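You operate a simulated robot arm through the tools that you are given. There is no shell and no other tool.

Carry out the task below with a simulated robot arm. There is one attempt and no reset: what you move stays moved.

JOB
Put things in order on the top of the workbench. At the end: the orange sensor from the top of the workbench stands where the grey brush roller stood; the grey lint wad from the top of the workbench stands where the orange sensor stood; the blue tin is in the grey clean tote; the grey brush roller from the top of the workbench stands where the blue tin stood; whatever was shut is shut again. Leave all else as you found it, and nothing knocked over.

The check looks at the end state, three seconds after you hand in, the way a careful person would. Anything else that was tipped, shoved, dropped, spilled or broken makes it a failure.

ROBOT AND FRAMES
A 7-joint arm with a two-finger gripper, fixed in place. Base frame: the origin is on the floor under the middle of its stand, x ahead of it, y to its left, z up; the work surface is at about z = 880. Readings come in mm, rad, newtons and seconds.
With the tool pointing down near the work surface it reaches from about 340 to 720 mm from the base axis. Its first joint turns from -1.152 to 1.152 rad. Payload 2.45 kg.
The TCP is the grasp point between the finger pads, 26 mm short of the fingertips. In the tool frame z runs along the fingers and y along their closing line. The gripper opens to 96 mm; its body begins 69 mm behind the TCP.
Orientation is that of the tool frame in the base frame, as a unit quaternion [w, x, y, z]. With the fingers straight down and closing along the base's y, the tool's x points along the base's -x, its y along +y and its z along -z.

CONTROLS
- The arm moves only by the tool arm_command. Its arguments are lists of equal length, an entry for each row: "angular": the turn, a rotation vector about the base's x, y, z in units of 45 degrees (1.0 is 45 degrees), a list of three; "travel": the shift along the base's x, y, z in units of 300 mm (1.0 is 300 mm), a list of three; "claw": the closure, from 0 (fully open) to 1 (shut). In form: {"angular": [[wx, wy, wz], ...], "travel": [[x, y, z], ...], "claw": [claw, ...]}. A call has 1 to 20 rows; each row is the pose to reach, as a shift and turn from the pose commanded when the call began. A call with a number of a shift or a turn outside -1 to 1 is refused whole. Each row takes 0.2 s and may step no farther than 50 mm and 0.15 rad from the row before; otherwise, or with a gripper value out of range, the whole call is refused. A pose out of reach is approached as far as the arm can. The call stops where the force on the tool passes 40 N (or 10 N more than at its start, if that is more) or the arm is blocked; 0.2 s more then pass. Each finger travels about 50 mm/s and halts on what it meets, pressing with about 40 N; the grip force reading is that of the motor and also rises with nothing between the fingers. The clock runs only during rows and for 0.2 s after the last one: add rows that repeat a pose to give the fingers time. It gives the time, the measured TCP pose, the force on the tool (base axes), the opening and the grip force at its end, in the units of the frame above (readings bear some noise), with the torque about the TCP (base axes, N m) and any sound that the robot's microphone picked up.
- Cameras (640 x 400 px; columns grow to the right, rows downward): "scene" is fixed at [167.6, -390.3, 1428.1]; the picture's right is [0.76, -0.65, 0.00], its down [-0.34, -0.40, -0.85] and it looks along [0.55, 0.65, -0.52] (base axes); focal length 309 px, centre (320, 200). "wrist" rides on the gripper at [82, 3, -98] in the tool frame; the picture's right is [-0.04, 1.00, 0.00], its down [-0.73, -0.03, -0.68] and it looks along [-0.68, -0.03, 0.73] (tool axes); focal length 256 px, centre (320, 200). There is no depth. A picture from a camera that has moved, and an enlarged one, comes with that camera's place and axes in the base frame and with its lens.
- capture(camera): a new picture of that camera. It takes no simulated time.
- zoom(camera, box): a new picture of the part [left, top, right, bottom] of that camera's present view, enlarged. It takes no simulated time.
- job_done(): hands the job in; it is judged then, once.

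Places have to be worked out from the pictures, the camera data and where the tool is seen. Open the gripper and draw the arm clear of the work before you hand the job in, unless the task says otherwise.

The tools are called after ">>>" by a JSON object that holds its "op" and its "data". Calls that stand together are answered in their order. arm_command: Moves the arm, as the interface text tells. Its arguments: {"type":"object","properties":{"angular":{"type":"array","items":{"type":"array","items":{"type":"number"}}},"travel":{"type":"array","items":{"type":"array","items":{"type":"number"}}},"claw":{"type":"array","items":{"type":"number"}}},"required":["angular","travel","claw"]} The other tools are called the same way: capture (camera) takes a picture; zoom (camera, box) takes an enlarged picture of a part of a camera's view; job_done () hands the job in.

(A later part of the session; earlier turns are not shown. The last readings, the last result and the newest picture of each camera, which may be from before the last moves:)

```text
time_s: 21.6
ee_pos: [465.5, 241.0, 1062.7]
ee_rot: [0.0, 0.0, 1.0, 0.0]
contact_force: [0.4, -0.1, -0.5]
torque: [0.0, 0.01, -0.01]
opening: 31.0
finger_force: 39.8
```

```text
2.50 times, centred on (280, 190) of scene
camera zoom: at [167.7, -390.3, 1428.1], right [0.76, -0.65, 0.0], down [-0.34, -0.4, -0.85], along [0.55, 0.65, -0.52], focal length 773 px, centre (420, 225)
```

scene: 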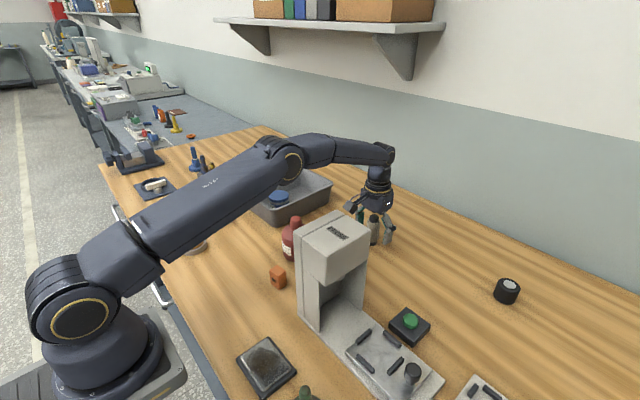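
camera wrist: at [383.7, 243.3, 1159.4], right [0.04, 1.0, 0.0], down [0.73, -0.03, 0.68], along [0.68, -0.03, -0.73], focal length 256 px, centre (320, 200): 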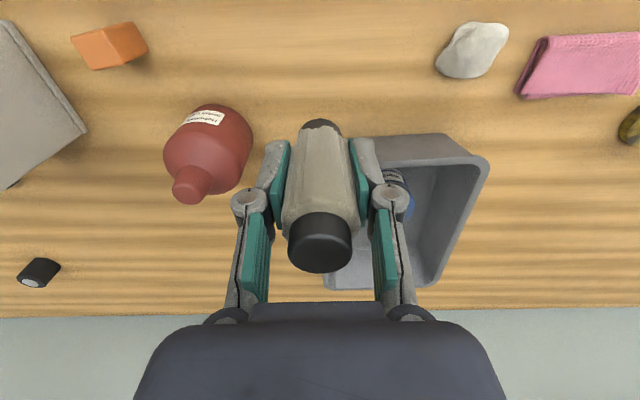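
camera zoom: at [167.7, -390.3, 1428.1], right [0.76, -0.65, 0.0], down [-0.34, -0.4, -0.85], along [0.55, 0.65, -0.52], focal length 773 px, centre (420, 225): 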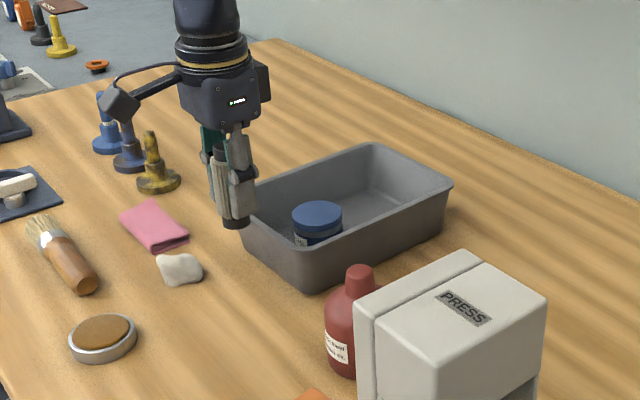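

In position over the tin's spot. I lower the roller to just above the bench surface.

>>> {"op": "arm_command", "data": {"angular": [[0, 0, 0], [0, 0, 0], [0, 0, 0], [0, 0, 0], [0, 0, 0], [0, 0, 0]], "travel": [[0, 0, -0.08], [0, 0, -0.18], [0, 0, -0.28], [0, 0, -0.37], [0, 0, -0.42], [0, 0, -0.447]], "claw": [0.85, 0.85, 0.85, 0.85, 0.85, 0.85]}}

>>> {"op": "zoom", "data": {"camera": "scene", "box": [200, 160, 320, 280]}}

```text
time_s: 23.0
ee_pos: [464.7, 239.3, 928.9]
ee_rot: [0.0, -0.001, 1.0, 0.0]
contact_force: [0.0, 0.3, -1.3]
torque: [0.03, 0.02, 0.02]
opening: 31.3
finger_force: 39.7
```

```text
3.33 times, centred on (260, 220) of scene
camera zoom: at [167.7, -390.3, 1428.1], right [0.76, -0.65, 0.0], down [-0.34, -0.4, -0.85], along [0.55, 0.65, -0.52], focal length 1031 px, centre (520, 133)
```

zoom: 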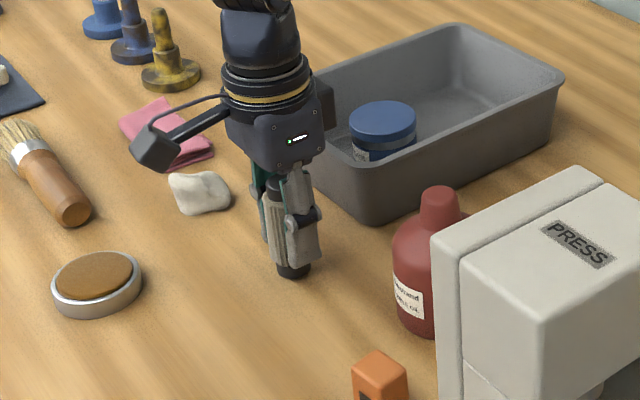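

>>> {"op": "arm_command", "data": {"angular": [[0, 0, 0], [0, 0, 0], [0, 0, 0]], "travel": [[0, 0, -0.004], [0, 0, -0.008], [0, 0, -0.009]], "claw": [0.85, 0.85, 0.85]}}

```text
time_s: 23.8
ee_pos: [464.2, 240.1, 925.5]
ee_rot: [0.0, -0.001, 1.0, 0.0]
contact_force: [-2.1, -1.4, 5.9]
torque: [-0.06, 0.03, 0.02]
opening: 30.9
finger_force: 39.9
```

Touchdown shows about 6 N at z≈925.5, so the roller is resting on the bench. I open the fingers gently to release it.

>>> {"op": "arm_command", "data": {"angular": [[0, 0, 0], [0, 0, 0], [0, 0, 0], [0, 0, 0], [0, 0, 0], [0, 0, 0]], "travel": [[0, 0, 0.001], [0, 0, 0.002], [0, 0, 0.002], [0, 0, 0.002], [0, 0, 0.002], [0, 0, 0.002]], "claw": [0.65, 0.6, 0.5, 0.4, 0.3, 0.2]}}

>>> {"op": "capture", "data": {"camera": "wrist"}}

>>> {"op": "zoom", "data": {"camera": "scene", "box": [200, 160, 320, 280]}}

```text
time_s: 25.2
ee_pos: [464.1, 239.7, 926.8]
ee_rot: [0.001, 0.0, 1.0, -0.001]
contact_force: [0.0, 0.0, -0.4]
torque: [0.0, -0.02, 0.0]
opening: 76.7
finger_force: 0.0
```

```text
taken
camera wrist: at [382.8, 242.7, 1023.6], right [0.04, 1.0, 0.0], down [0.73, -0.03, 0.68], along [0.68, -0.03, -0.73], focal length 256 px, centre (320, 200)
```

wrist: 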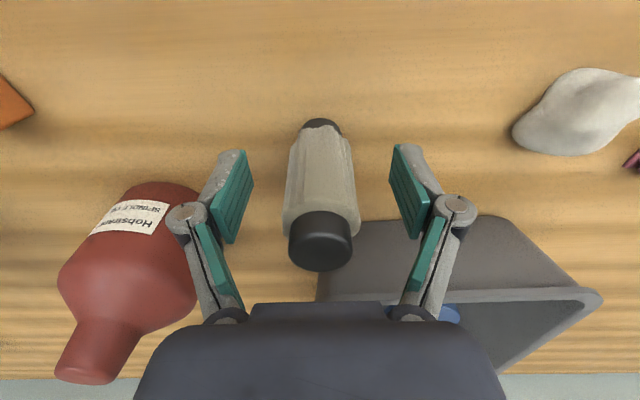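

```text
3.33 times, centred on (260, 220) of scene
camera zoom: at [167.6, -390.3, 1428.1], right [0.76, -0.65, 0.0], down [-0.34, -0.4, -0.85], along [0.55, 0.65, -0.52], focal length 1031 px, centre (520, 133)
```

zoom: 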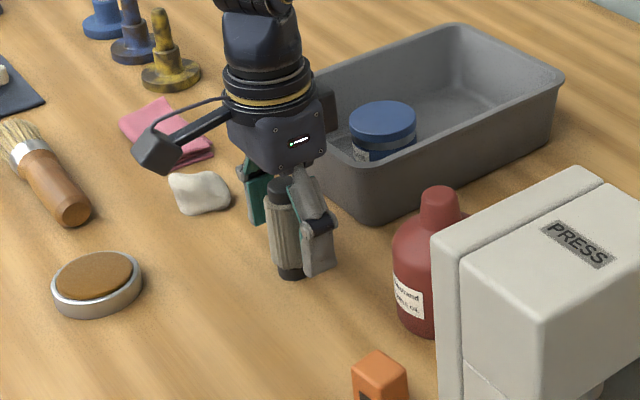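

The roller stands upright on its own between the open fingers. I raise the arm straight up clear of it.

>>> {"op": "arm_command", "data": {"angular": [[0, 0, 0], [0, 0, 0], [0, 0, 0], [0, 0, 0], [0, 0, 0], [0, 0, 0]], "travel": [[0, 0, 0.05], [0, 0, 0.13], [0, 0, 0.22], [0, 0, 0.31], [0, 0, 0.4], [0, 0, 0.45]], "claw": [0.2, 0.2, 0.2, 0.2, 0.2, 0.2]}}

>>> {"op": "capture", "data": {"camera": "wrist"}}

>>> {"op": "zoom", "data": {"camera": "scene", "box": [200, 160, 320, 280]}}

```text
time_s: 26.6
ee_pos: [462.7, 240.6, 1061.2]
ee_rot: [0.0, 0.0, 1.0, 0.0]
contact_force: [0.7, 0.4, -0.6]
torque: [0.01, -0.01, -0.02]
opening: 76.9
finger_force: 0.2
```

```text
taken
camera wrist: at [381.2, 242.9, 1159.1], right [0.04, 1.0, 0.0], down [0.73, -0.03, 0.68], along [0.68, -0.03, -0.73], focal length 256 px, centre (320, 200)
```

wrist: 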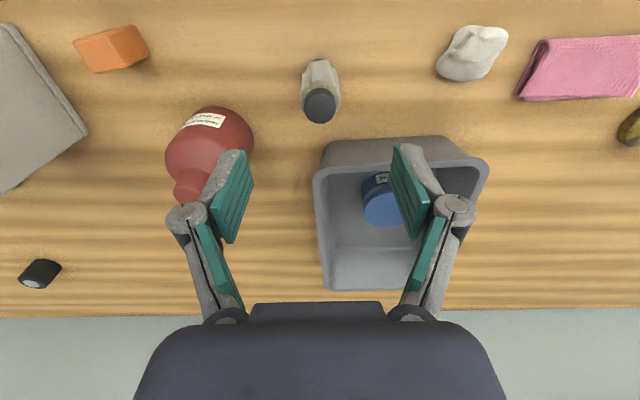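

```text
3.33 times, centred on (260, 220) of scene
camera zoom: at [167.6, -390.3, 1428.1], right [0.76, -0.65, 0.0], down [-0.34, -0.4, -0.85], along [0.55, 0.65, -0.52], focal length 1031 px, centre (520, 133)
```

zoom: 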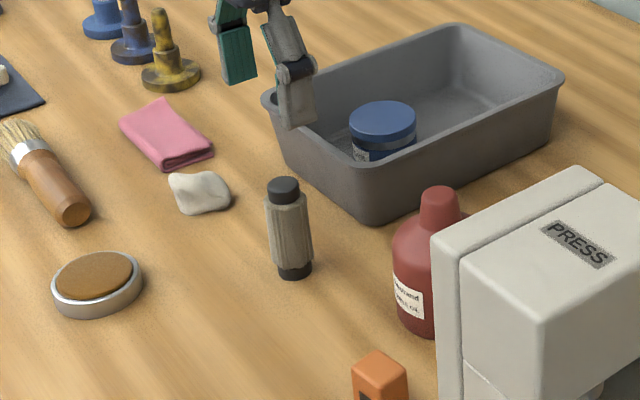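

The roller stands at the tin's old spot. I zoom the wrist view to check its position and the sensor's.

>>> {"op": "zoom", "data": {"camera": "wrist", "box": [270, 40, 370, 140]}}

>>> {"op": "zoom", "data": {"camera": "wrist", "box": [60, 0, 180, 100]}}

>>> {"op": "zoom", "data": {"camera": "scene", "box": [255, 250, 305, 300]}}

```text
4.00 times, centred on (320, 90) of wrist
camera zoom: at [381.2, 242.9, 1159.1], right [0.04, 1.0, 0.0], down [0.73, -0.03, 0.68], along [0.68, -0.03, -0.73], focal length 1024 px, centre (320, 640)
```

zoom: 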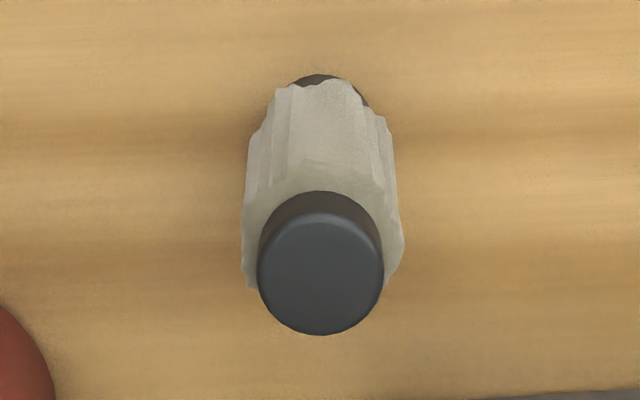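

```text
4.00 times, centred on (120, 50) of wrist
camera zoom: at [381.2, 242.9, 1159.1], right [0.04, 1.0, 0.0], down [0.73, -0.03, 0.68], along [0.68, -0.03, -0.73], focal length 1024 px, centre (1120, 800)
```

zoom: 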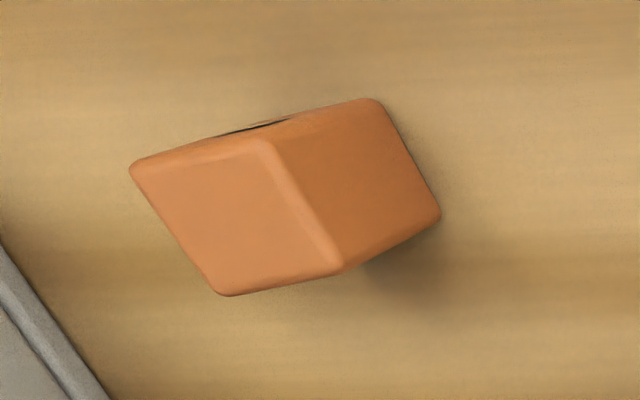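

```text
8.00 times, centred on (280, 275) of scene
camera zoom: at [167.6, -390.3, 1428.1], right [0.76, -0.65, 0.0], down [-0.34, -0.4, -0.85], along [0.55, 0.65, -0.52], focal length 2474 px, centre (640, -400)
```

zoom: 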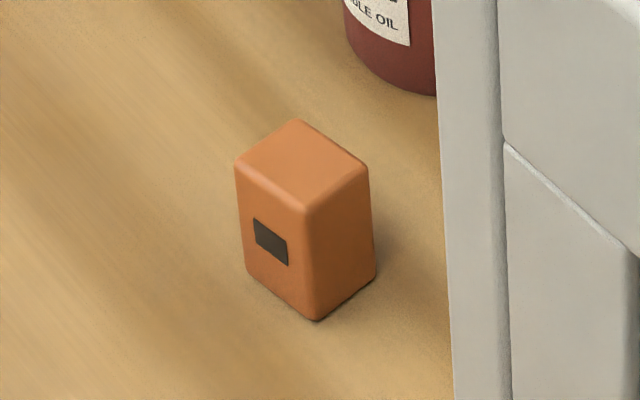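

Roller checks out at (464, 240). The sensor sits around (431, 58–66) with yaw ≈ 6°, about 30×25×40 mm. I move over it, yawing the gripper 6° to match its faces, and look from close by.

>>> {"op": "arm_command", "data": {"angular": [[0, 0, 0], [0, 0, 0.03], [0, 0, 0.06], [0, 0, 0.1], [0, 0, 0.133], [0, 0, 0.133]], "travel": [[-0.02, -0.1, 0], [-0.045, -0.24, 0], [-0.07, -0.38, 0], [-0.095, -0.5, -0.03], [-0.112, -0.6, -0.067], [-0.112, -0.6, -0.067]], "claw": [0.2, 0.2, 0.2, 0.2, 0.2, 0.2]}}

>>> {"op": "capture", "data": {"camera": "wrist"}}

>>> {"op": "capture", "data": {"camera": "scene"}}

```text
time_s: 28.0
ee_pos: [430.8, 59.4, 1042.5]
ee_rot: [0.0, -0.053, 0.999, 0.0]
contact_force: [-0.4, -0.7, 0.1]
torque: [0.03, 0.04, 0.0]
opening: 76.7
finger_force: 0.0
```

```text
taken
camera wrist: at [348.7, 53.7, 1140.2], right [-0.07, 1.0, 0.0], down [0.73, 0.05, 0.68], along [0.68, 0.04, -0.73], focal length 256 px, centre (320, 200)
```

wrist: 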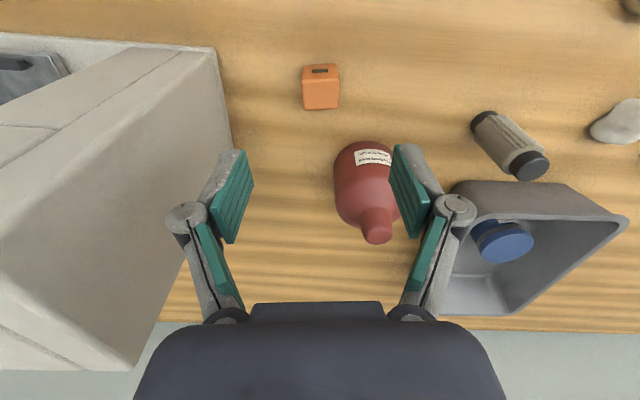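

```text
taken
```

scene: 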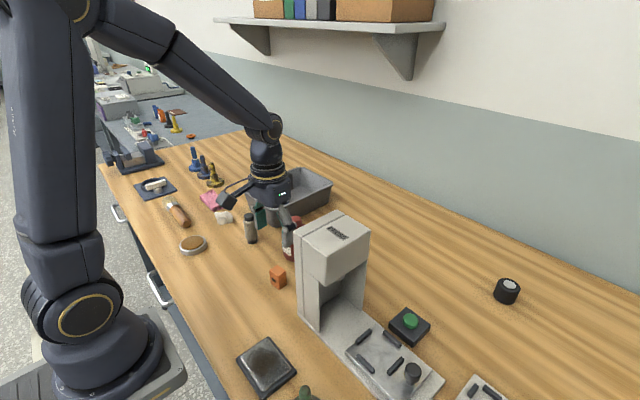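

The sensor is now nearly ahead of the camera; I zoom for its exact centre and yaw.

>>> {"op": "zoom", "data": {"camera": "wrist", "box": [270, 40, 370, 140]}}

```text
4.00 times, centred on (320, 90) of wrist
camera zoom: at [348.7, 53.7, 1140.2], right [-0.07, 1.0, 0.0], down [0.73, 0.05, 0.68], along [0.68, 0.04, -0.73], focal length 1024 px, centre (320, 640)
```

zoom: 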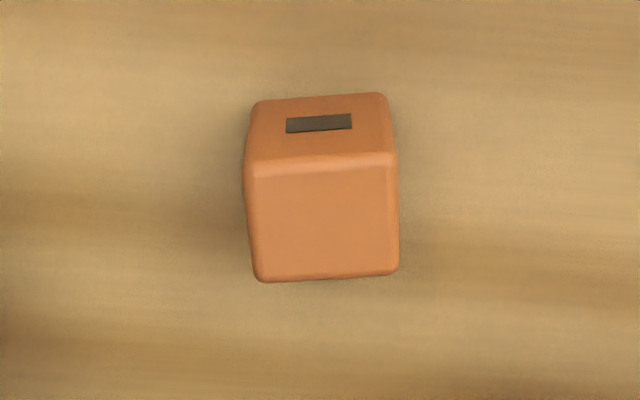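

Sensor centre is at (432, 60) in command coordinates, directly under the TCP. I descend to TCP z≈912 with fingers straddling it.

>>> {"op": "arm_command", "data": {"angular": [[0, 0, 0], [0, 0, 0], [0, 0, 0], [0, 0, 0], [0, 0, 0], [0, 0, 0]], "travel": [[0, 0.002, -0.08], [0, 0.002, -0.17], [0, 0.002, -0.26], [0, 0.002, -0.34], [0, 0.002, -0.4], [0, 0.002, -0.43]], "claw": [0.2, 0.2, 0.2, 0.2, 0.2, 0.2]}}

>>> {"op": "capture", "data": {"camera": "wrist"}}

>>> {"op": "zoom", "data": {"camera": "scene", "box": [200, 160, 360, 320]}}

```text
time_s: 29.4
ee_pos: [431.9, 61.4, 910.8]
ee_rot: [0.0, -0.053, 0.999, 0.0]
contact_force: [-0.2, 1.0, -1.1]
torque: [0.01, 0.02, 0.0]
opening: 76.8
finger_force: 0.1
```

```text
taken
camera wrist: at [349.2, 55.4, 1009.0], right [-0.07, 1.0, 0.0], down [0.73, 0.05, 0.68], along [0.68, 0.04, -0.73], focal length 256 px, centre (320, 200)
```

wrist: 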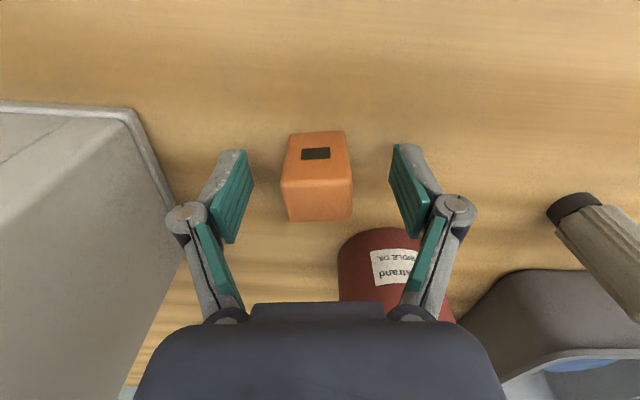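

```text
2.50 times, centred on (280, 240) of scene
camera zoom: at [167.6, -390.3, 1428.1], right [0.76, -0.65, 0.0], down [-0.34, -0.4, -0.85], along [0.55, 0.65, -0.52], focal length 773 px, centre (420, 100)
```

zoom: 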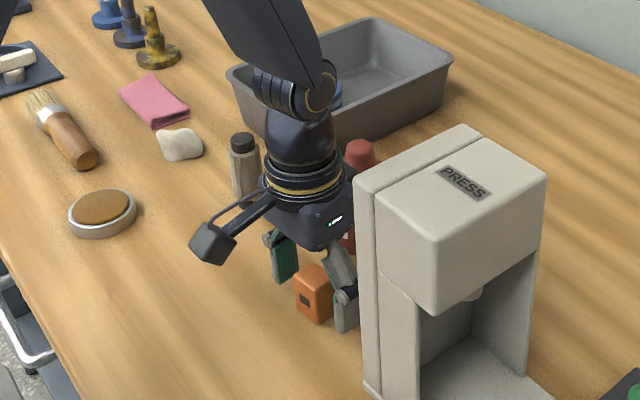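

The sensor is centred between the pads. I close the fingers on it.

>>> {"op": "arm_command", "data": {"angular": [[0, 0, 0], [0, 0, 0], [0, 0, 0], [0, 0, 0], [0, 0, 0], [0, 0, 0]], "travel": [[0, 0, 0], [0, 0, 0], [0, 0, 0], [0, 0, 0], [0, 0, 0], [0, 0, 0]], "claw": [0.35, 0.5, 0.6, 0.7, 0.85, 0.85]}}

>>> {"op": "capture", "data": {"camera": "wrist"}}

```text
time_s: 30.8
ee_pos: [431.1, 61.5, 912.6]
ee_rot: [0.0, -0.052, 0.999, 0.001]
contact_force: [0.1, 0.4, 1.5]
torque: [-0.01, 0.04, -0.01]
opening: 30.7
finger_force: 39.7
```

```text
taken
camera wrist: at [349.3, 55.5, 1009.3], right [-0.07, 1.0, 0.0], down [0.73, 0.05, 0.68], along [0.68, 0.04, -0.73], focal length 256 px, centre (320, 200)
```

wrist: 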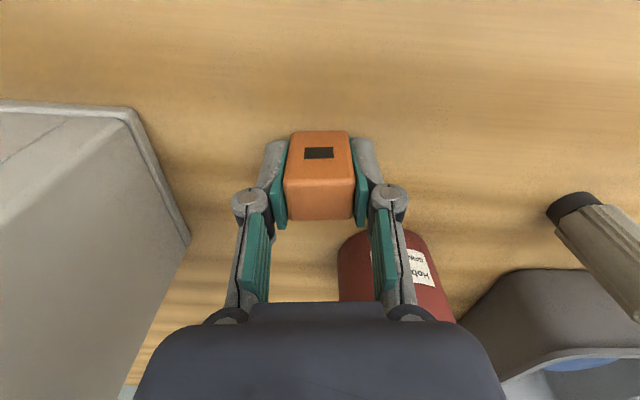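

Sensor held at 30.7 mm. I lift it straight up to about z 1060.

>>> {"op": "arm_command", "data": {"angular": [[0, 0, 0], [0, 0, 0], [0, 0, 0], [0, 0, 0], [0, 0, 0], [0, 0, 0]], "travel": [[0, 0, 0.04], [0, 0, 0.13], [0, 0, 0.23], [0, 0, 0.33], [0, 0, 0.43], [0, 0, 0.5]], "claw": [0.85, 0.85, 0.85, 0.85, 0.85, 0.85]}}

>>> {"op": "capture", "data": {"camera": "wrist"}}

>>> {"op": "capture", "data": {"camera": "scene"}}

```text
time_s: 32.2
ee_pos: [430.8, 61.4, 1061.6]
ee_rot: [-0.001, -0.052, 0.999, 0.0]
contact_force: [-0.6, 0.6, -0.2]
torque: [-0.01, 0.01, -0.02]
opening: 30.7
finger_force: 39.8
```

```text
taken
camera wrist: at [349.8, 54.9, 1159.7], right [-0.07, 1.0, 0.0], down [0.73, 0.05, 0.68], along [0.68, 0.04, -0.73], focal length 256 px, centre (320, 200)
```

wrist: 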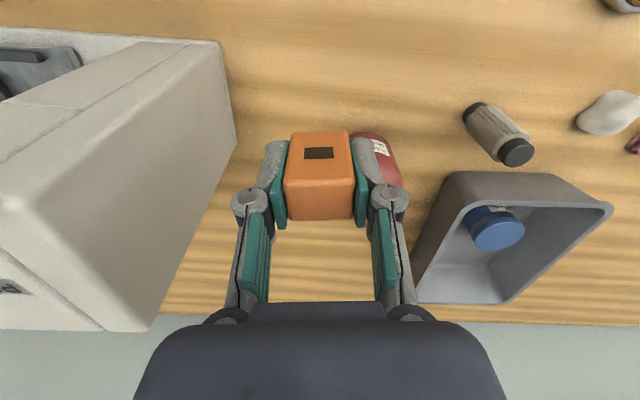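

```text
taken
```

scene: 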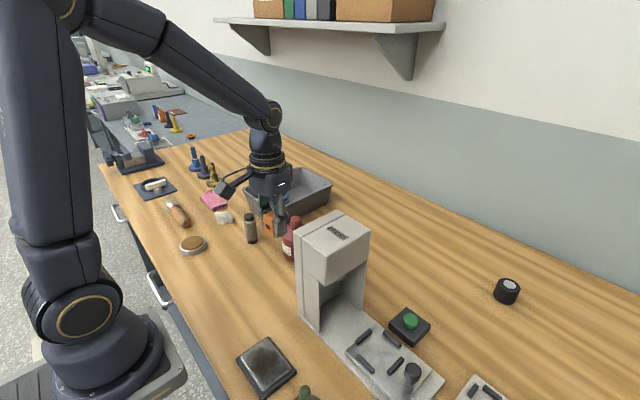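

Sensor is lifted. I carry it at this height to above the roller's old spot (711, 21).

>>> {"op": "arm_command", "data": {"angular": [[0, 0, 0], [0, 0, 0], [0, 0, 0], [0, 0, 0], [0, 0, 0], [0, 0, 0], [0, 0, 0], [0, 0, 0], [0, 0, 0]], "travel": [[0.08, -0.012, 0], [0.21, -0.03, 0], [0.34, -0.05, 0], [0.47, -0.07, 0], [0.6, -0.09, 0], [0.73, -0.11, 0], [0.84, -0.125, 0], [0.93, -0.133, 0], [0.93, -0.133, 0]], "claw": [0.85, 0.85, 0.85, 0.85, 0.85, 0.85, 0.85, 0.85, 0.85]}}

>>> {"op": "capture", "data": {"camera": "wrist"}}

>>> {"op": "capture", "data": {"camera": "scene"}}

```text
time_s: 34.2
ee_pos: [710.0, 19.5, 1061.1]
ee_rot: [-0.001, -0.052, 0.999, 0.0]
contact_force: [0.2, -0.1, -0.3]
torque: [-0.03, -0.02, 0.01]
opening: 30.9
finger_force: 39.8
```

```text
taken
camera wrist: at [628.7, 13.4, 1157.9], right [-0.07, 1.0, 0.0], down [0.73, 0.05, 0.68], along [0.68, 0.04, -0.74], focal length 256 px, centre (320, 200)
```

wrist: 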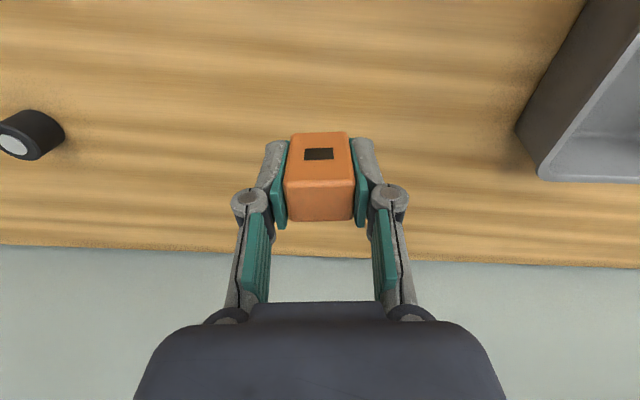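

```text
taken
```

scene: 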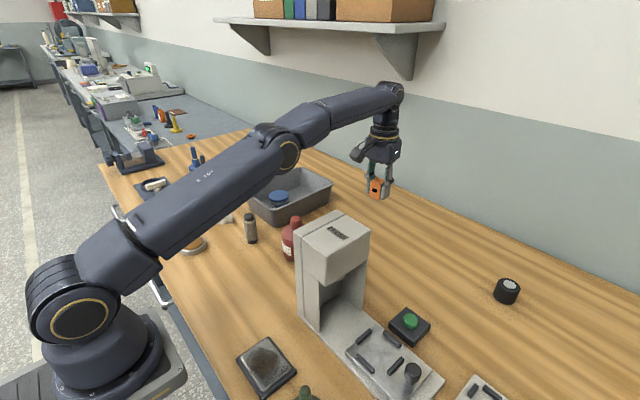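

The sensor is over the roller's old spot. I lower it to just above the bench.

>>> {"op": "arm_command", "data": {"angular": [[0, 0, 0], [0, 0, 0], [0, 0, 0], [0, 0, 0], [0, 0, 0], [0, 0, 0]], "travel": [[0, 0, -0.08], [0, 0, -0.19], [0, 0, -0.3], [0, 0, -0.4], [0, 0, -0.46], [0, 0, -0.491]], "claw": [0.85, 0.85, 0.85, 0.85, 0.85, 0.85]}}

>>> {"op": "capture", "data": {"camera": "wrist"}}

>>> {"op": "zoom", "data": {"camera": "scene", "box": [320, 150, 440, 270]}}

```text
time_s: 35.6
ee_pos: [710.2, 20.6, 914.0]
ee_rot: [0.001, -0.053, 0.999, 0.0]
contact_force: [-0.3, 0.9, 0.0]
torque: [0.02, -0.03, -0.03]
opening: 31.1
finger_force: 40.0
```

```text
taken
camera wrist: at [628.0, 14.8, 1012.1], right [-0.07, 1.0, 0.0], down [0.73, 0.05, 0.68], along [0.68, 0.04, -0.73], focal length 256 px, centre (320, 200)
```

wrist: 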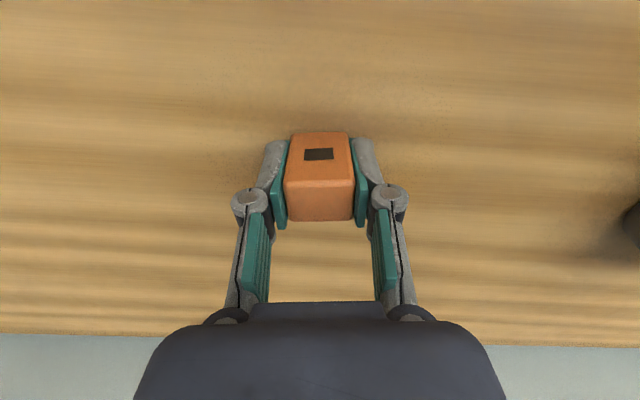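

```text
3.33 times, centred on (380, 210) of scene
camera zoom: at [167.7, -390.3, 1428.1], right [0.76, -0.65, 0.0], down [-0.34, -0.4, -0.85], along [0.55, 0.65, -0.52], focal length 1031 px, centre (120, 167)
```

zoom: 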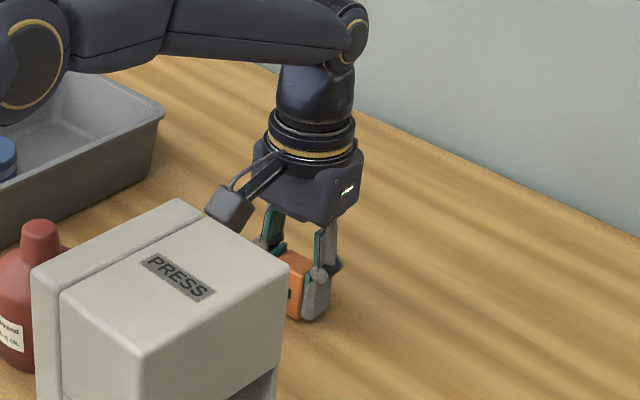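

The sensor is a couple of millimetres above the bench with no contact yet. I creep down until it touches.

>>> {"op": "arm_command", "data": {"angular": [[0, 0, 0], [0, 0, 0], [0, 0, 0]], "travel": [[0, 0, -0.005], [0, 0, -0.009], [0, 0, -0.011]], "claw": [0.85, 0.85, 0.85]}}

```text
time_s: 36.4
ee_pos: [710.4, 21.8, 913.4]
ee_rot: [0.0, -0.052, 0.999, 0.0]
contact_force: [-0.1, 0.3, 0.0]
torque: [-0.01, -0.01, 0.01]
opening: 30.8
finger_force: 39.8
```

Still no contact force; I go down another millimetre or so.

>>> {"op": "arm_command", "data": {"angular": [[0, 0, 0], [0, 0, 0], [0, 0, 0]], "travel": [[0, 0, -0.003], [0, 0, -0.005], [0, 0, -0.005]], "claw": [0.85, 0.85, 0.85]}}

```text
time_s: 37.2
ee_pos: [710.9, 20.3, 911.5]
ee_rot: [0.001, -0.053, 0.999, 0.0]
contact_force: [-5.1, -1.1, 14.9]
torque: [-0.01, 0.07, -0.02]
opening: 30.9
finger_force: 40.3
```

Contact at about 15 N, so the sensor is seated. I ease up slightly and open the fingers gradually.

>>> {"op": "arm_command", "data": {"angular": [[0, 0, 0], [0, 0, 0], [0, 0, 0], [0, 0, 0], [0, 0, 0], [0, 0, 0], [0, 0, 0]], "travel": [[0, 0, 0.003], [0, 0, 0.003], [0, 0, 0.003], [0, 0, 0.003], [0, 0, 0.003], [0, 0, 0.003], [0, 0, 0.003]], "claw": [0.8, 0.65, 0.6, 0.5, 0.4, 0.3, 0.2]}}

>>> {"op": "capture", "data": {"camera": "wrist"}}

>>> {"op": "zoom", "data": {"camera": "scene", "box": [320, 150, 440, 270]}}

```text
time_s: 38.8
ee_pos: [710.0, 20.9, 910.5]
ee_rot: [0.0, -0.053, 0.999, 0.0]
contact_force: [-0.8, -0.6, 0.1]
torque: [-0.01, 0.01, 0.01]
opening: 76.7
finger_force: 0.1
```

```text
taken
camera wrist: at [628.3, 15.1, 1008.6], right [-0.07, 1.0, 0.0], down [0.73, 0.05, 0.68], along [0.68, 0.04, -0.73], focal length 256 px, centre (320, 200)
```

wrist: 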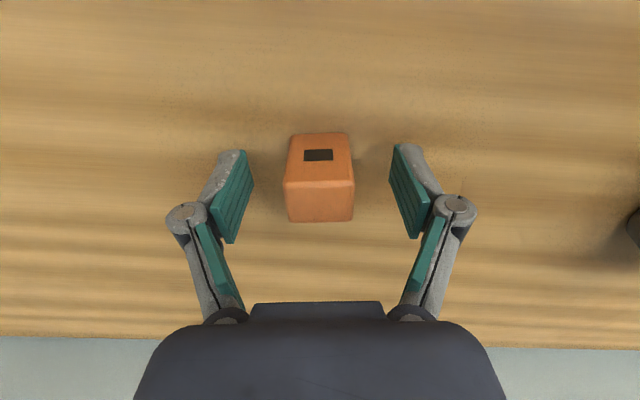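

```text
3.33 times, centred on (380, 210) of scene
camera zoom: at [167.6, -390.3, 1428.1], right [0.76, -0.65, 0.0], down [-0.34, -0.4, -0.85], along [0.55, 0.65, -0.52], focal length 1031 px, centre (120, 167)
```

zoom: 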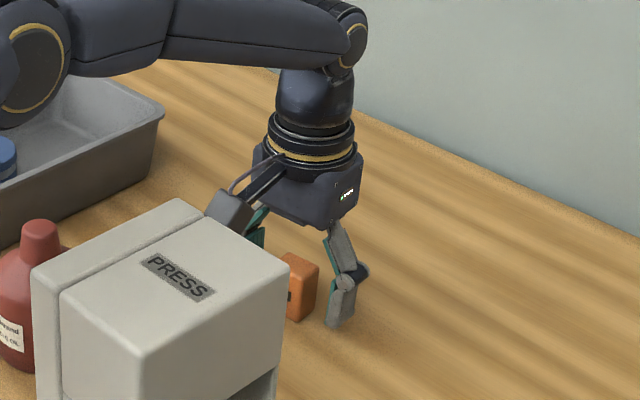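

The sensor stands free at the roller's old spot. I lift the arm straight up.

>>> {"op": "arm_command", "data": {"angular": [[0, 0, 0], [0, 0, 0], [0, 0, 0], [0, 0, 0], [0, 0, 0], [0, 0, 0]], "travel": [[0, 0, 0.05], [0, 0, 0.15], [0, 0, 0.25], [0, 0, 0.35], [0, 0, 0.45], [0, 0, 0.5]], "claw": [0.2, 0.2, 0.2, 0.2, 0.2, 0.2]}}

>>> {"op": "capture", "data": {"camera": "wrist"}}

>>> {"op": "zoom", "data": {"camera": "scene", "box": [340, 180, 420, 260]}}

```text
time_s: 40.2
ee_pos: [709.4, 21.8, 1061.4]
ee_rot: [0.001, -0.052, 0.999, 0.0]
contact_force: [-0.3, 0.4, -0.5]
torque: [-0.03, 0.04, -0.01]
opening: 76.9
finger_force: 0.2
```

```text
taken
camera wrist: at [628.4, 15.2, 1159.3], right [-0.07, 1.0, 0.0], down [0.73, 0.05, 0.68], along [0.68, 0.04, -0.73], focal length 256 px, centre (320, 200)
```

wrist: 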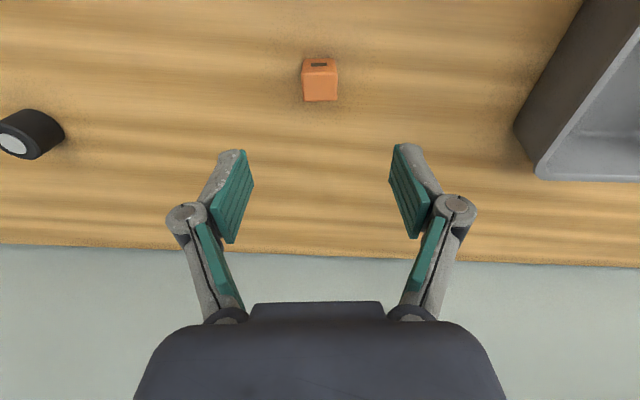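

```text
5.00 times, centred on (380, 220) of scene
camera zoom: at [167.6, -390.3, 1428.1], right [0.76, -0.65, 0.0], down [-0.34, -0.4, -0.85], along [0.55, 0.65, -0.52], focal length 1546 px, centre (20, 100)
```

zoom: 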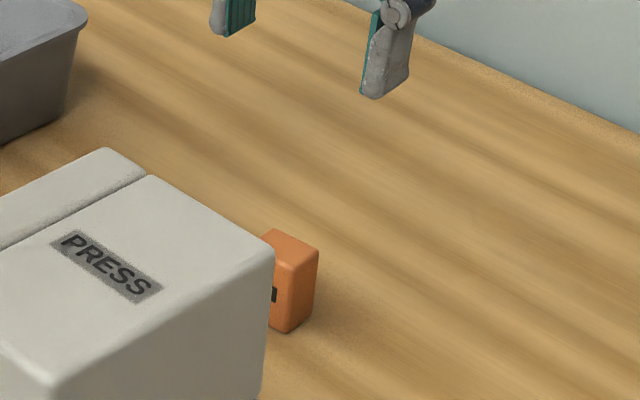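

Sensor is standing well. I head toward the wad at the same height, undoing the yaw on the way (first leg).

>>> {"op": "arm_command", "data": {"angular": [[0, 0, -0.02], [0, 0, -0.05], [0, 0, -0.08], [0, 0, -0.11], [0, 0, -0.133], [0, 0, -0.133], [0, 0, -0.133]], "travel": [[-0.07, 0.08, 0], [-0.16, 0.19, 0], [-0.25, 0.3, 0], [-0.34, 0.41, 0], [-0.43, 0.51, 0], [-0.5, 0.6, 0], [-0.55, 0.67, 0]], "claw": [0.2, 0.15, 0.1, 0.05, 0, 0, 0]}}

```text
time_s: 41.8
ee_pos: [543.7, 223.4, 1060.7]
ee_rot: [0.0, 0.001, 1.0, 0.0]
contact_force: [0.2, 0.2, -0.7]
torque: [-0.02, -0.01, 0.02]
opening: 96.0
finger_force: 0.0
```

Second leg: I continue to hover above the wad near (440, 378) and look at its shape.

>>> {"op": "arm_command", "data": {"angular": [[0, 0, 0], [0, 0, 0], [0, 0, 0], [0, 0, 0], [0, 0, 0], [0, 0, 0]], "travel": [[-0.06, 0.09, 0], [-0.14, 0.21, 0], [-0.22, 0.33, 0], [-0.3, 0.44, 0], [-0.353, 0.52, 0], [-0.353, 0.52, 0]], "claw": [0, 0, 0, 0, 0, 0]}}

>>> {"op": "capture", "data": {"camera": "wrist"}}

>>> {"op": "zoom", "data": {"camera": "wrist", "box": [260, 20, 400, 130]}}

>>> {"op": "zoom", "data": {"camera": "scene", "box": [180, 170, 280, 260]}}

```text
time_s: 43.2
ee_pos: [439.4, 378.9, 1062.3]
ee_rot: [0.0, 0.0, 1.0, -0.001]
contact_force: [1.4, 0.6, -0.3]
torque: [0.01, 0.0, 0.0]
opening: 96.0
finger_force: 0.0
```

```text
taken
camera wrist: at [356.6, 381.5, 1157.7], right [0.04, 1.0, 0.0], down [0.73, -0.03, 0.68], along [0.68, -0.03, -0.73], focal length 256 px, centre (320, 200)
```

wrist: 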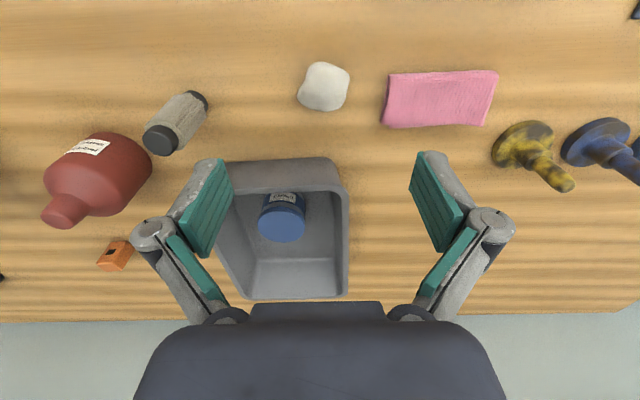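

```text
3.64 times, centred on (330, 75) of wrist
camera zoom: at [356.6, 381.5, 1157.7], right [0.04, 1.0, 0.0], down [0.73, -0.03, 0.68], along [0.68, -0.03, -0.73], focal length 931 px, centre (284, 654)
```

zoom: 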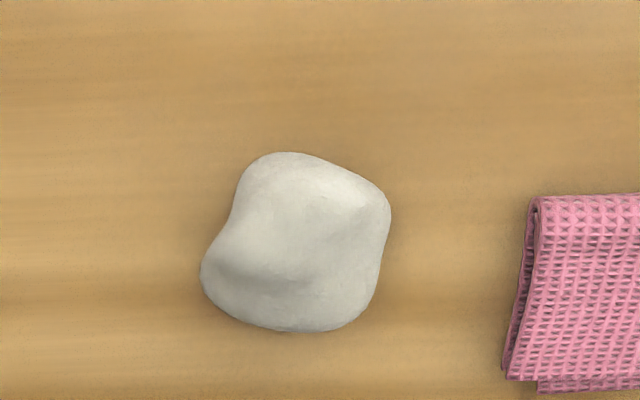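

```text
4.44 times, centred on (230, 215) of scene
camera zoom: at [167.7, -390.3, 1428.1], right [0.76, -0.65, 0.0], down [-0.34, -0.4, -0.85], along [0.55, 0.65, -0.52], focal length 1374 px, centre (720, 133)
```

zoom: 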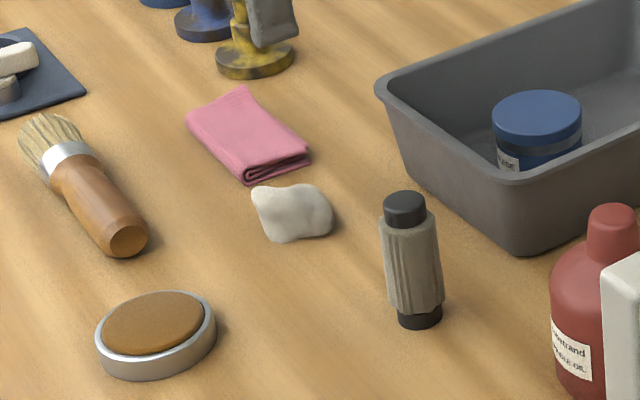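

The wad is a lump roughly 45–50 mm across centred near (450, 382); the pink cloth's edge lies at y≈442, so I'll use a reduced opening and a −24° yaw that matches its opposing sides. I rotate, narrow to ~68 mm and come down to z≈1000 for a closer look.

>>> {"op": "arm_command", "data": {"angular": [[0, 0, -0.12], [0, 0, -0.25], [0, 0, -0.38], [0, 0, -0.48], [0, 0, -0.533], [0, 0, -0.533]], "travel": [[0.01, 0.004, 0], [0.02, 0.008, -0.05], [0.03, 0.012, -0.1], [0.035, 0.014, -0.15], [0.035, 0.014, -0.2], [0.035, 0.014, -0.2]], "claw": [0.1, 0.2, 0.29, 0.29, 0.29, 0.29]}}

>>> {"op": "capture", "data": {"camera": "wrist"}}

>>> {"op": "zoom", "data": {"camera": "wrist", "box": [230, 40, 410, 200]}}

>>> {"op": "zoom", "data": {"camera": "scene", "box": [170, 120, 290, 260]}}

```text
time_s: 44.6
ee_pos: [450.4, 381.9, 1000.5]
ee_rot: [0.0, 0.207, 0.978, 0.0]
contact_force: [0.2, -0.6, 0.1]
torque: [0.03, -0.05, -0.03]
opening: 68.2
finger_force: 0.1
```

```text
taken
camera wrist: at [376.4, 417.9, 1097.9], right [0.44, 0.9, 0.0], down [0.66, -0.33, 0.68], along [0.61, -0.3, -0.73], focal length 256 px, centre (320, 200)
```

wrist: 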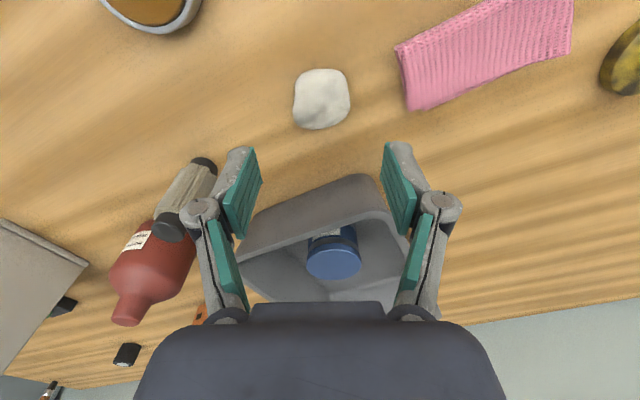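

```text
2.50 times, centred on (320, 120) of wrist
camera zoom: at [376.4, 417.9, 1097.9], right [0.44, 0.9, 0.0], down [0.66, -0.33, 0.68], along [0.61, -0.3, -0.73], focal length 640 px, centre (320, 400)
```

zoom: 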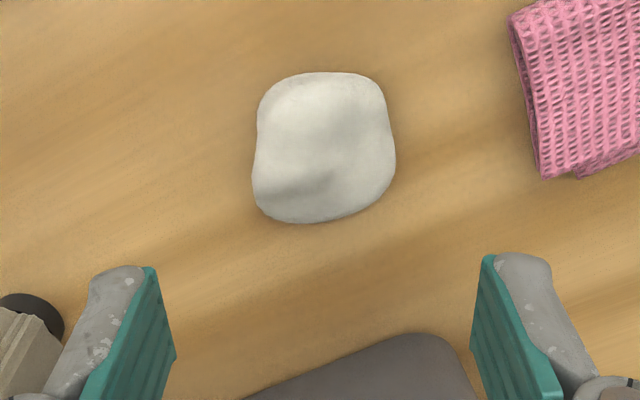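

```text
2.86 times, centred on (230, 190) of scene
camera zoom: at [167.6, -390.3, 1428.1], right [0.76, -0.65, 0.0], down [-0.34, -0.4, -0.85], along [0.55, 0.65, -0.52], focal length 884 px, centre (577, 229)
```

zoom: 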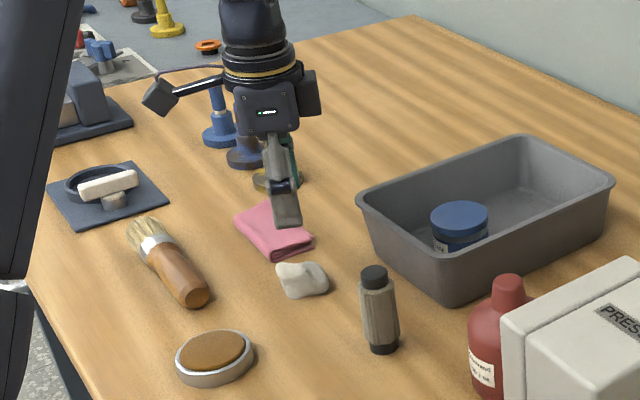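

The wad's sides are now parallel to the pads, it's centred within about 1 mm, and the cloth edge (y≈445) clears the finger. I descend to TCP z≈910.

>>> {"op": "arm_command", "data": {"angular": [[0, 0, 0], [0, 0, 0], [0, 0, 0], [0, 0, 0], [0, 0, 0]], "travel": [[-0.003, 0.002, -0.08], [-0.003, 0.002, -0.17], [-0.003, 0.002, -0.24], [-0.003, 0.002, -0.29], [-0.003, 0.002, -0.303]], "claw": [0.29, 0.29, 0.29, 0.29, 0.29]}}

>>> {"op": "capture", "data": {"camera": "wrist"}}

>>> {"op": "zoom", "data": {"camera": "scene", "box": [170, 150, 270, 250]}}

```text
time_s: 45.8
ee_pos: [448.8, 381.9, 908.5]
ee_rot: [0.0, 0.208, 0.978, -0.001]
contact_force: [-0.3, -0.1, -0.3]
torque: [-0.01, 0.01, -0.02]
opening: 68.0
finger_force: 0.0
```

```text
taken
camera wrist: at [375.4, 417.6, 1006.7], right [0.44, 0.9, 0.0], down [0.66, -0.32, 0.68], along [0.61, -0.3, -0.73], focal length 256 px, centre (320, 200)
```

wrist: 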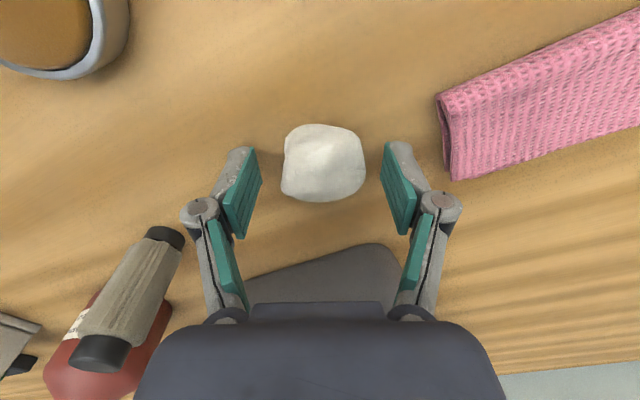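

```text
4.00 times, centred on (220, 200) of scene
camera zoom: at [167.6, -390.3, 1428.1], right [0.76, -0.65, 0.0], down [-0.34, -0.4, -0.85], along [0.55, 0.65, -0.52], focal length 1237 px, centre (720, 200)
```

zoom: 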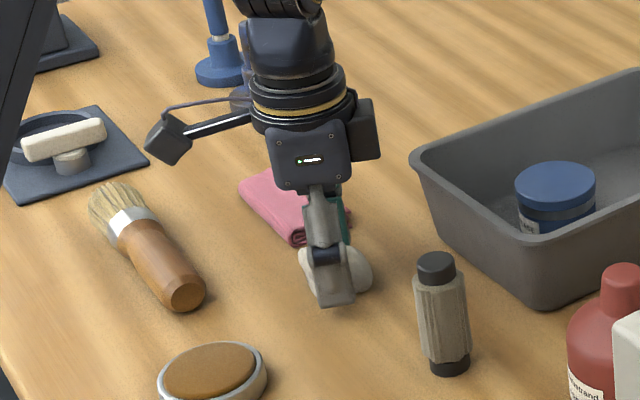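

The wad sits centred between the pads. I close gently and read the opening.

>>> {"op": "arm_command", "data": {"angular": [[0, 0, 0], [0, 0, 0], [0, 0, 0], [0, 0, 0], [0, 0, 0], [0, 0, 0]], "travel": [[0, 0, 0], [0, 0, 0], [0, 0, 0], [0, 0, 0], [0, 0, 0], [0, 0, 0]], "claw": [0.4, 0.48, 0.54, 0.6, 0.65, 0.65]}}

>>> {"op": "capture", "data": {"camera": "wrist"}}

```text
time_s: 47.2
ee_pos: [450.4, 382.4, 909.6]
ee_rot: [0.0, 0.207, 0.978, 0.0]
contact_force: [0.0, 0.0, 5.4]
torque: [-0.06, 0.02, -0.04]
opening: 46.0
finger_force: 39.6
```

```text
taken
camera wrist: at [375.5, 417.7, 1007.3], right [0.44, 0.9, 0.0], down [0.66, -0.33, 0.68], along [0.61, -0.3, -0.73], focal length 256 px, centre (320, 200)
```

wrist: 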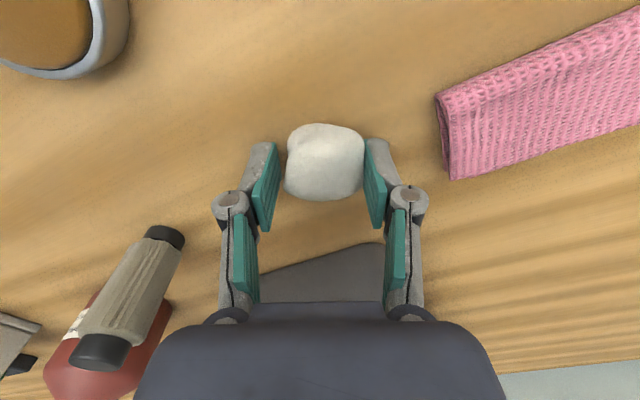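

Gripped at 46 mm with 40 N. I lift slowly and check that the wad comes along.

>>> {"op": "arm_command", "data": {"angular": [[0, 0, 0], [0, 0, 0], [0, 0, 0], [0, 0, 0], [0, 0, 0]], "travel": [[0, 0, 0.015], [0, 0, 0.03], [0, 0, 0.05], [0, 0, 0.08], [0, 0, 0.1]], "claw": [0.65, 0.65, 0.65, 0.65, 0.65]}}

>>> {"op": "capture", "data": {"camera": "wrist"}}

>>> {"op": "zoom", "data": {"camera": "scene", "box": [170, 150, 270, 250]}}

```text
time_s: 48.4
ee_pos: [449.0, 381.8, 940.3]
ee_rot: [0.0, 0.207, 0.978, -0.001]
contact_force: [-0.3, 1.2, -0.1]
torque: [0.03, -0.02, 0.0]
opening: 45.7
finger_force: 39.4
```

```text
taken
camera wrist: at [375.3, 417.9, 1037.3], right [0.44, 0.9, 0.0], down [0.66, -0.32, 0.68], along [0.61, -0.3, -0.73], focal length 256 px, centre (320, 200)
```

wrist: 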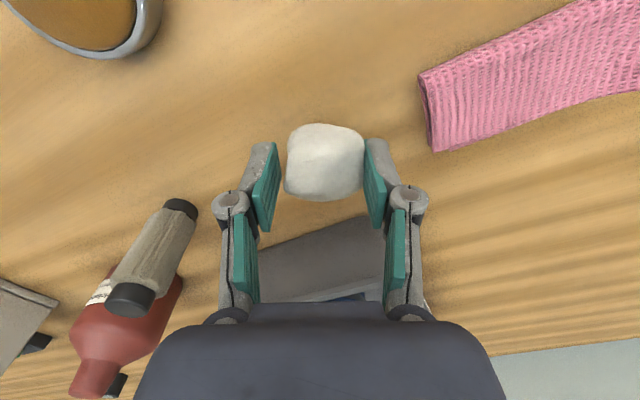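

```text
4.00 times, centred on (220, 200) of scene
camera zoom: at [167.6, -390.3, 1428.1], right [0.76, -0.65, 0.0], down [-0.34, -0.4, -0.85], along [0.55, 0.65, -0.52], focal length 1237 px, centre (720, 200)
```

zoom: 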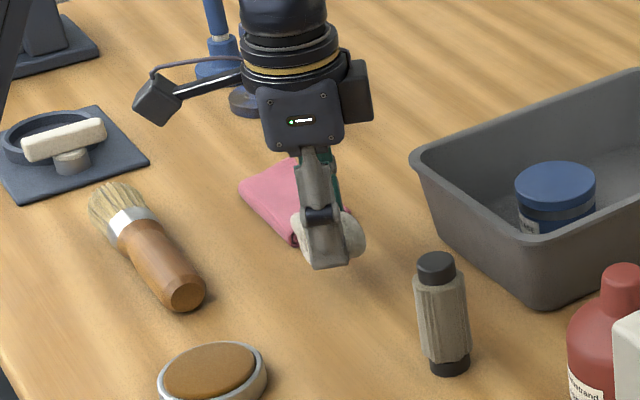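

The wad is held. I lift on to about z 1060 and start the first leg toward the sensor's old spot.

>>> {"op": "arm_command", "data": {"angular": [[0, 0, 0], [0, 0, 0], [0, 0, 0], [0, 0, 0], [0, 0, 0], [0, 0, 0], [0, 0, 0], [0, 0, 0]], "travel": [[0, 0, 0.08], [0, 0, 0.2], [0, 0, 0.32], [0, 0, 0.4], [-0.005, -0.07, 0.4], [-0.01, -0.18, 0.4], [-0.02, -0.3, 0.4], [-0.025, -0.4, 0.4]], "claw": [0.65, 0.65, 0.65, 0.65, 0.65, 0.65, 0.65, 0.65]}}

>>> {"op": "capture", "data": {"camera": "wrist"}}

```text
time_s: 50.2
ee_pos: [441.1, 259.8, 1060.6]
ee_rot: [0.001, 0.207, 0.978, 0.0]
contact_force: [0.5, -0.1, 0.6]
torque: [0.03, 0.01, 0.0]
opening: 45.7
finger_force: 40.1
```

```text
taken
camera wrist: at [368.4, 296.0, 1157.8], right [0.44, 0.9, 0.0], down [0.66, -0.32, 0.68], along [0.61, -0.3, -0.73], focal length 256 px, centre (320, 200)
```

wrist: 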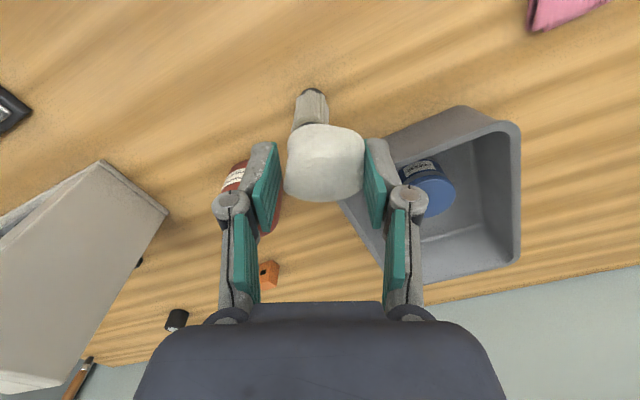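

The wad is held securely with roller well below. Second leg: I move on to above (432, 60).

>>> {"op": "arm_command", "data": {"angular": [[0, 0, 0], [0, 0, 0], [0, 0, 0], [0, 0, 0], [0, 0, 0], [0, 0, 0], [0, 0, 0]], "travel": [[-0.005, -0.13, 0], [-0.01, -0.26, 0], [-0.018, -0.39, 0], [-0.025, -0.52, 0], [-0.03, -0.62, 0], [-0.033, -0.675, 0], [-0.033, -0.675, 0]], "claw": [0.65, 0.65, 0.65, 0.65, 0.65, 0.65, 0.65]}}

>>> {"op": "capture", "data": {"camera": "wrist"}}

>>> {"op": "capture", "data": {"camera": "scene"}}

```text
time_s: 51.8
ee_pos: [432.3, 59.2, 1059.8]
ee_rot: [0.0, 0.207, 0.978, 0.0]
contact_force: [0.3, 0.4, 0.1]
torque: [0.01, 0.0, 0.0]
opening: 45.6
finger_force: 40.1
```

```text
taken
camera wrist: at [358.1, 94.6, 1157.6], right [0.44, 0.9, 0.0], down [0.66, -0.32, 0.68], along [0.61, -0.3, -0.73], focal length 256 px, centre (320, 200)
```

wrist: 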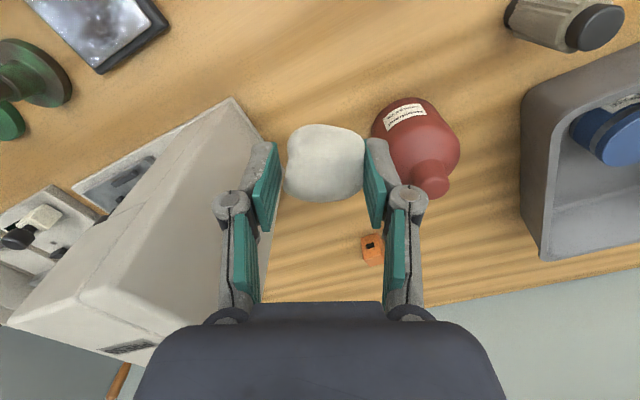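

```text
taken
```

scene: 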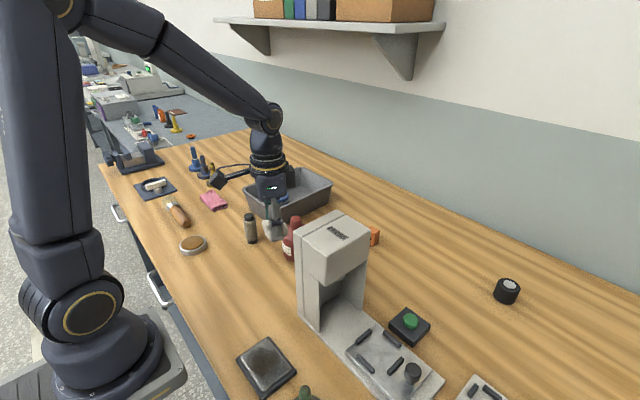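

Position is right over the sensor's old spot with bottle and press well clear. I lower the wad to just above the bench.

>>> {"op": "arm_command", "data": {"angular": [[0, 0, 0], [0, 0, 0], [0, 0, 0], [0, 0, 0], [0, 0, 0], [0, 0, 0]], "travel": [[0, 0, -0.08], [0, 0, -0.19], [0, 0, -0.3], [0, 0, -0.4], [0, 0, -0.46], [0, 0, -0.49]], "claw": [0.65, 0.65, 0.65, 0.65, 0.65, 0.65]}}

>>> {"op": "capture", "data": {"camera": "wrist"}}

>>> {"op": "zoom", "data": {"camera": "scene", "box": [220, 200, 340, 320]}}

```text
time_s: 53.2
ee_pos: [431.8, 61.0, 911.3]
ee_rot: [0.0, 0.207, 0.978, -0.001]
contact_force: [-0.2, 0.1, -0.4]
torque: [-0.02, 0.0, 0.0]
opening: 45.4
finger_force: 40.0
```

```text
taken
camera wrist: at [358.5, 96.1, 1009.4], right [0.44, 0.9, 0.0], down [0.66, -0.32, 0.68], along [0.61, -0.3, -0.73], focal length 256 px, centre (320, 200)
```

wrist: 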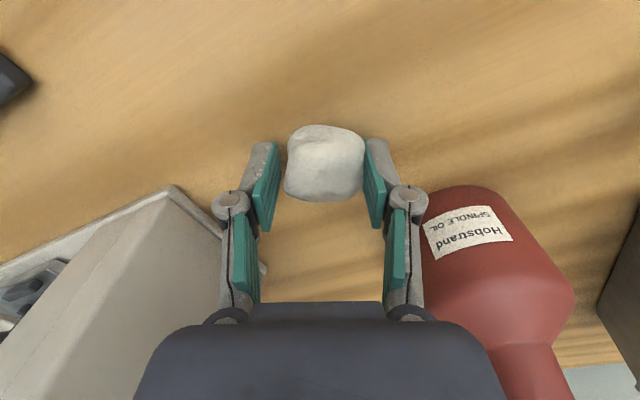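

```text
3.33 times, centred on (280, 260) of scene
camera zoom: at [167.7, -390.3, 1428.1], right [0.76, -0.65, 0.0], down [-0.34, -0.4, -0.85], along [0.55, 0.65, -0.52], focal length 1031 px, centre (453, 0)
```

zoom: 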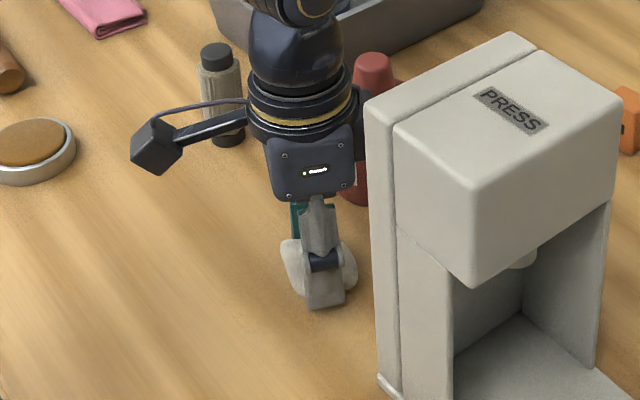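

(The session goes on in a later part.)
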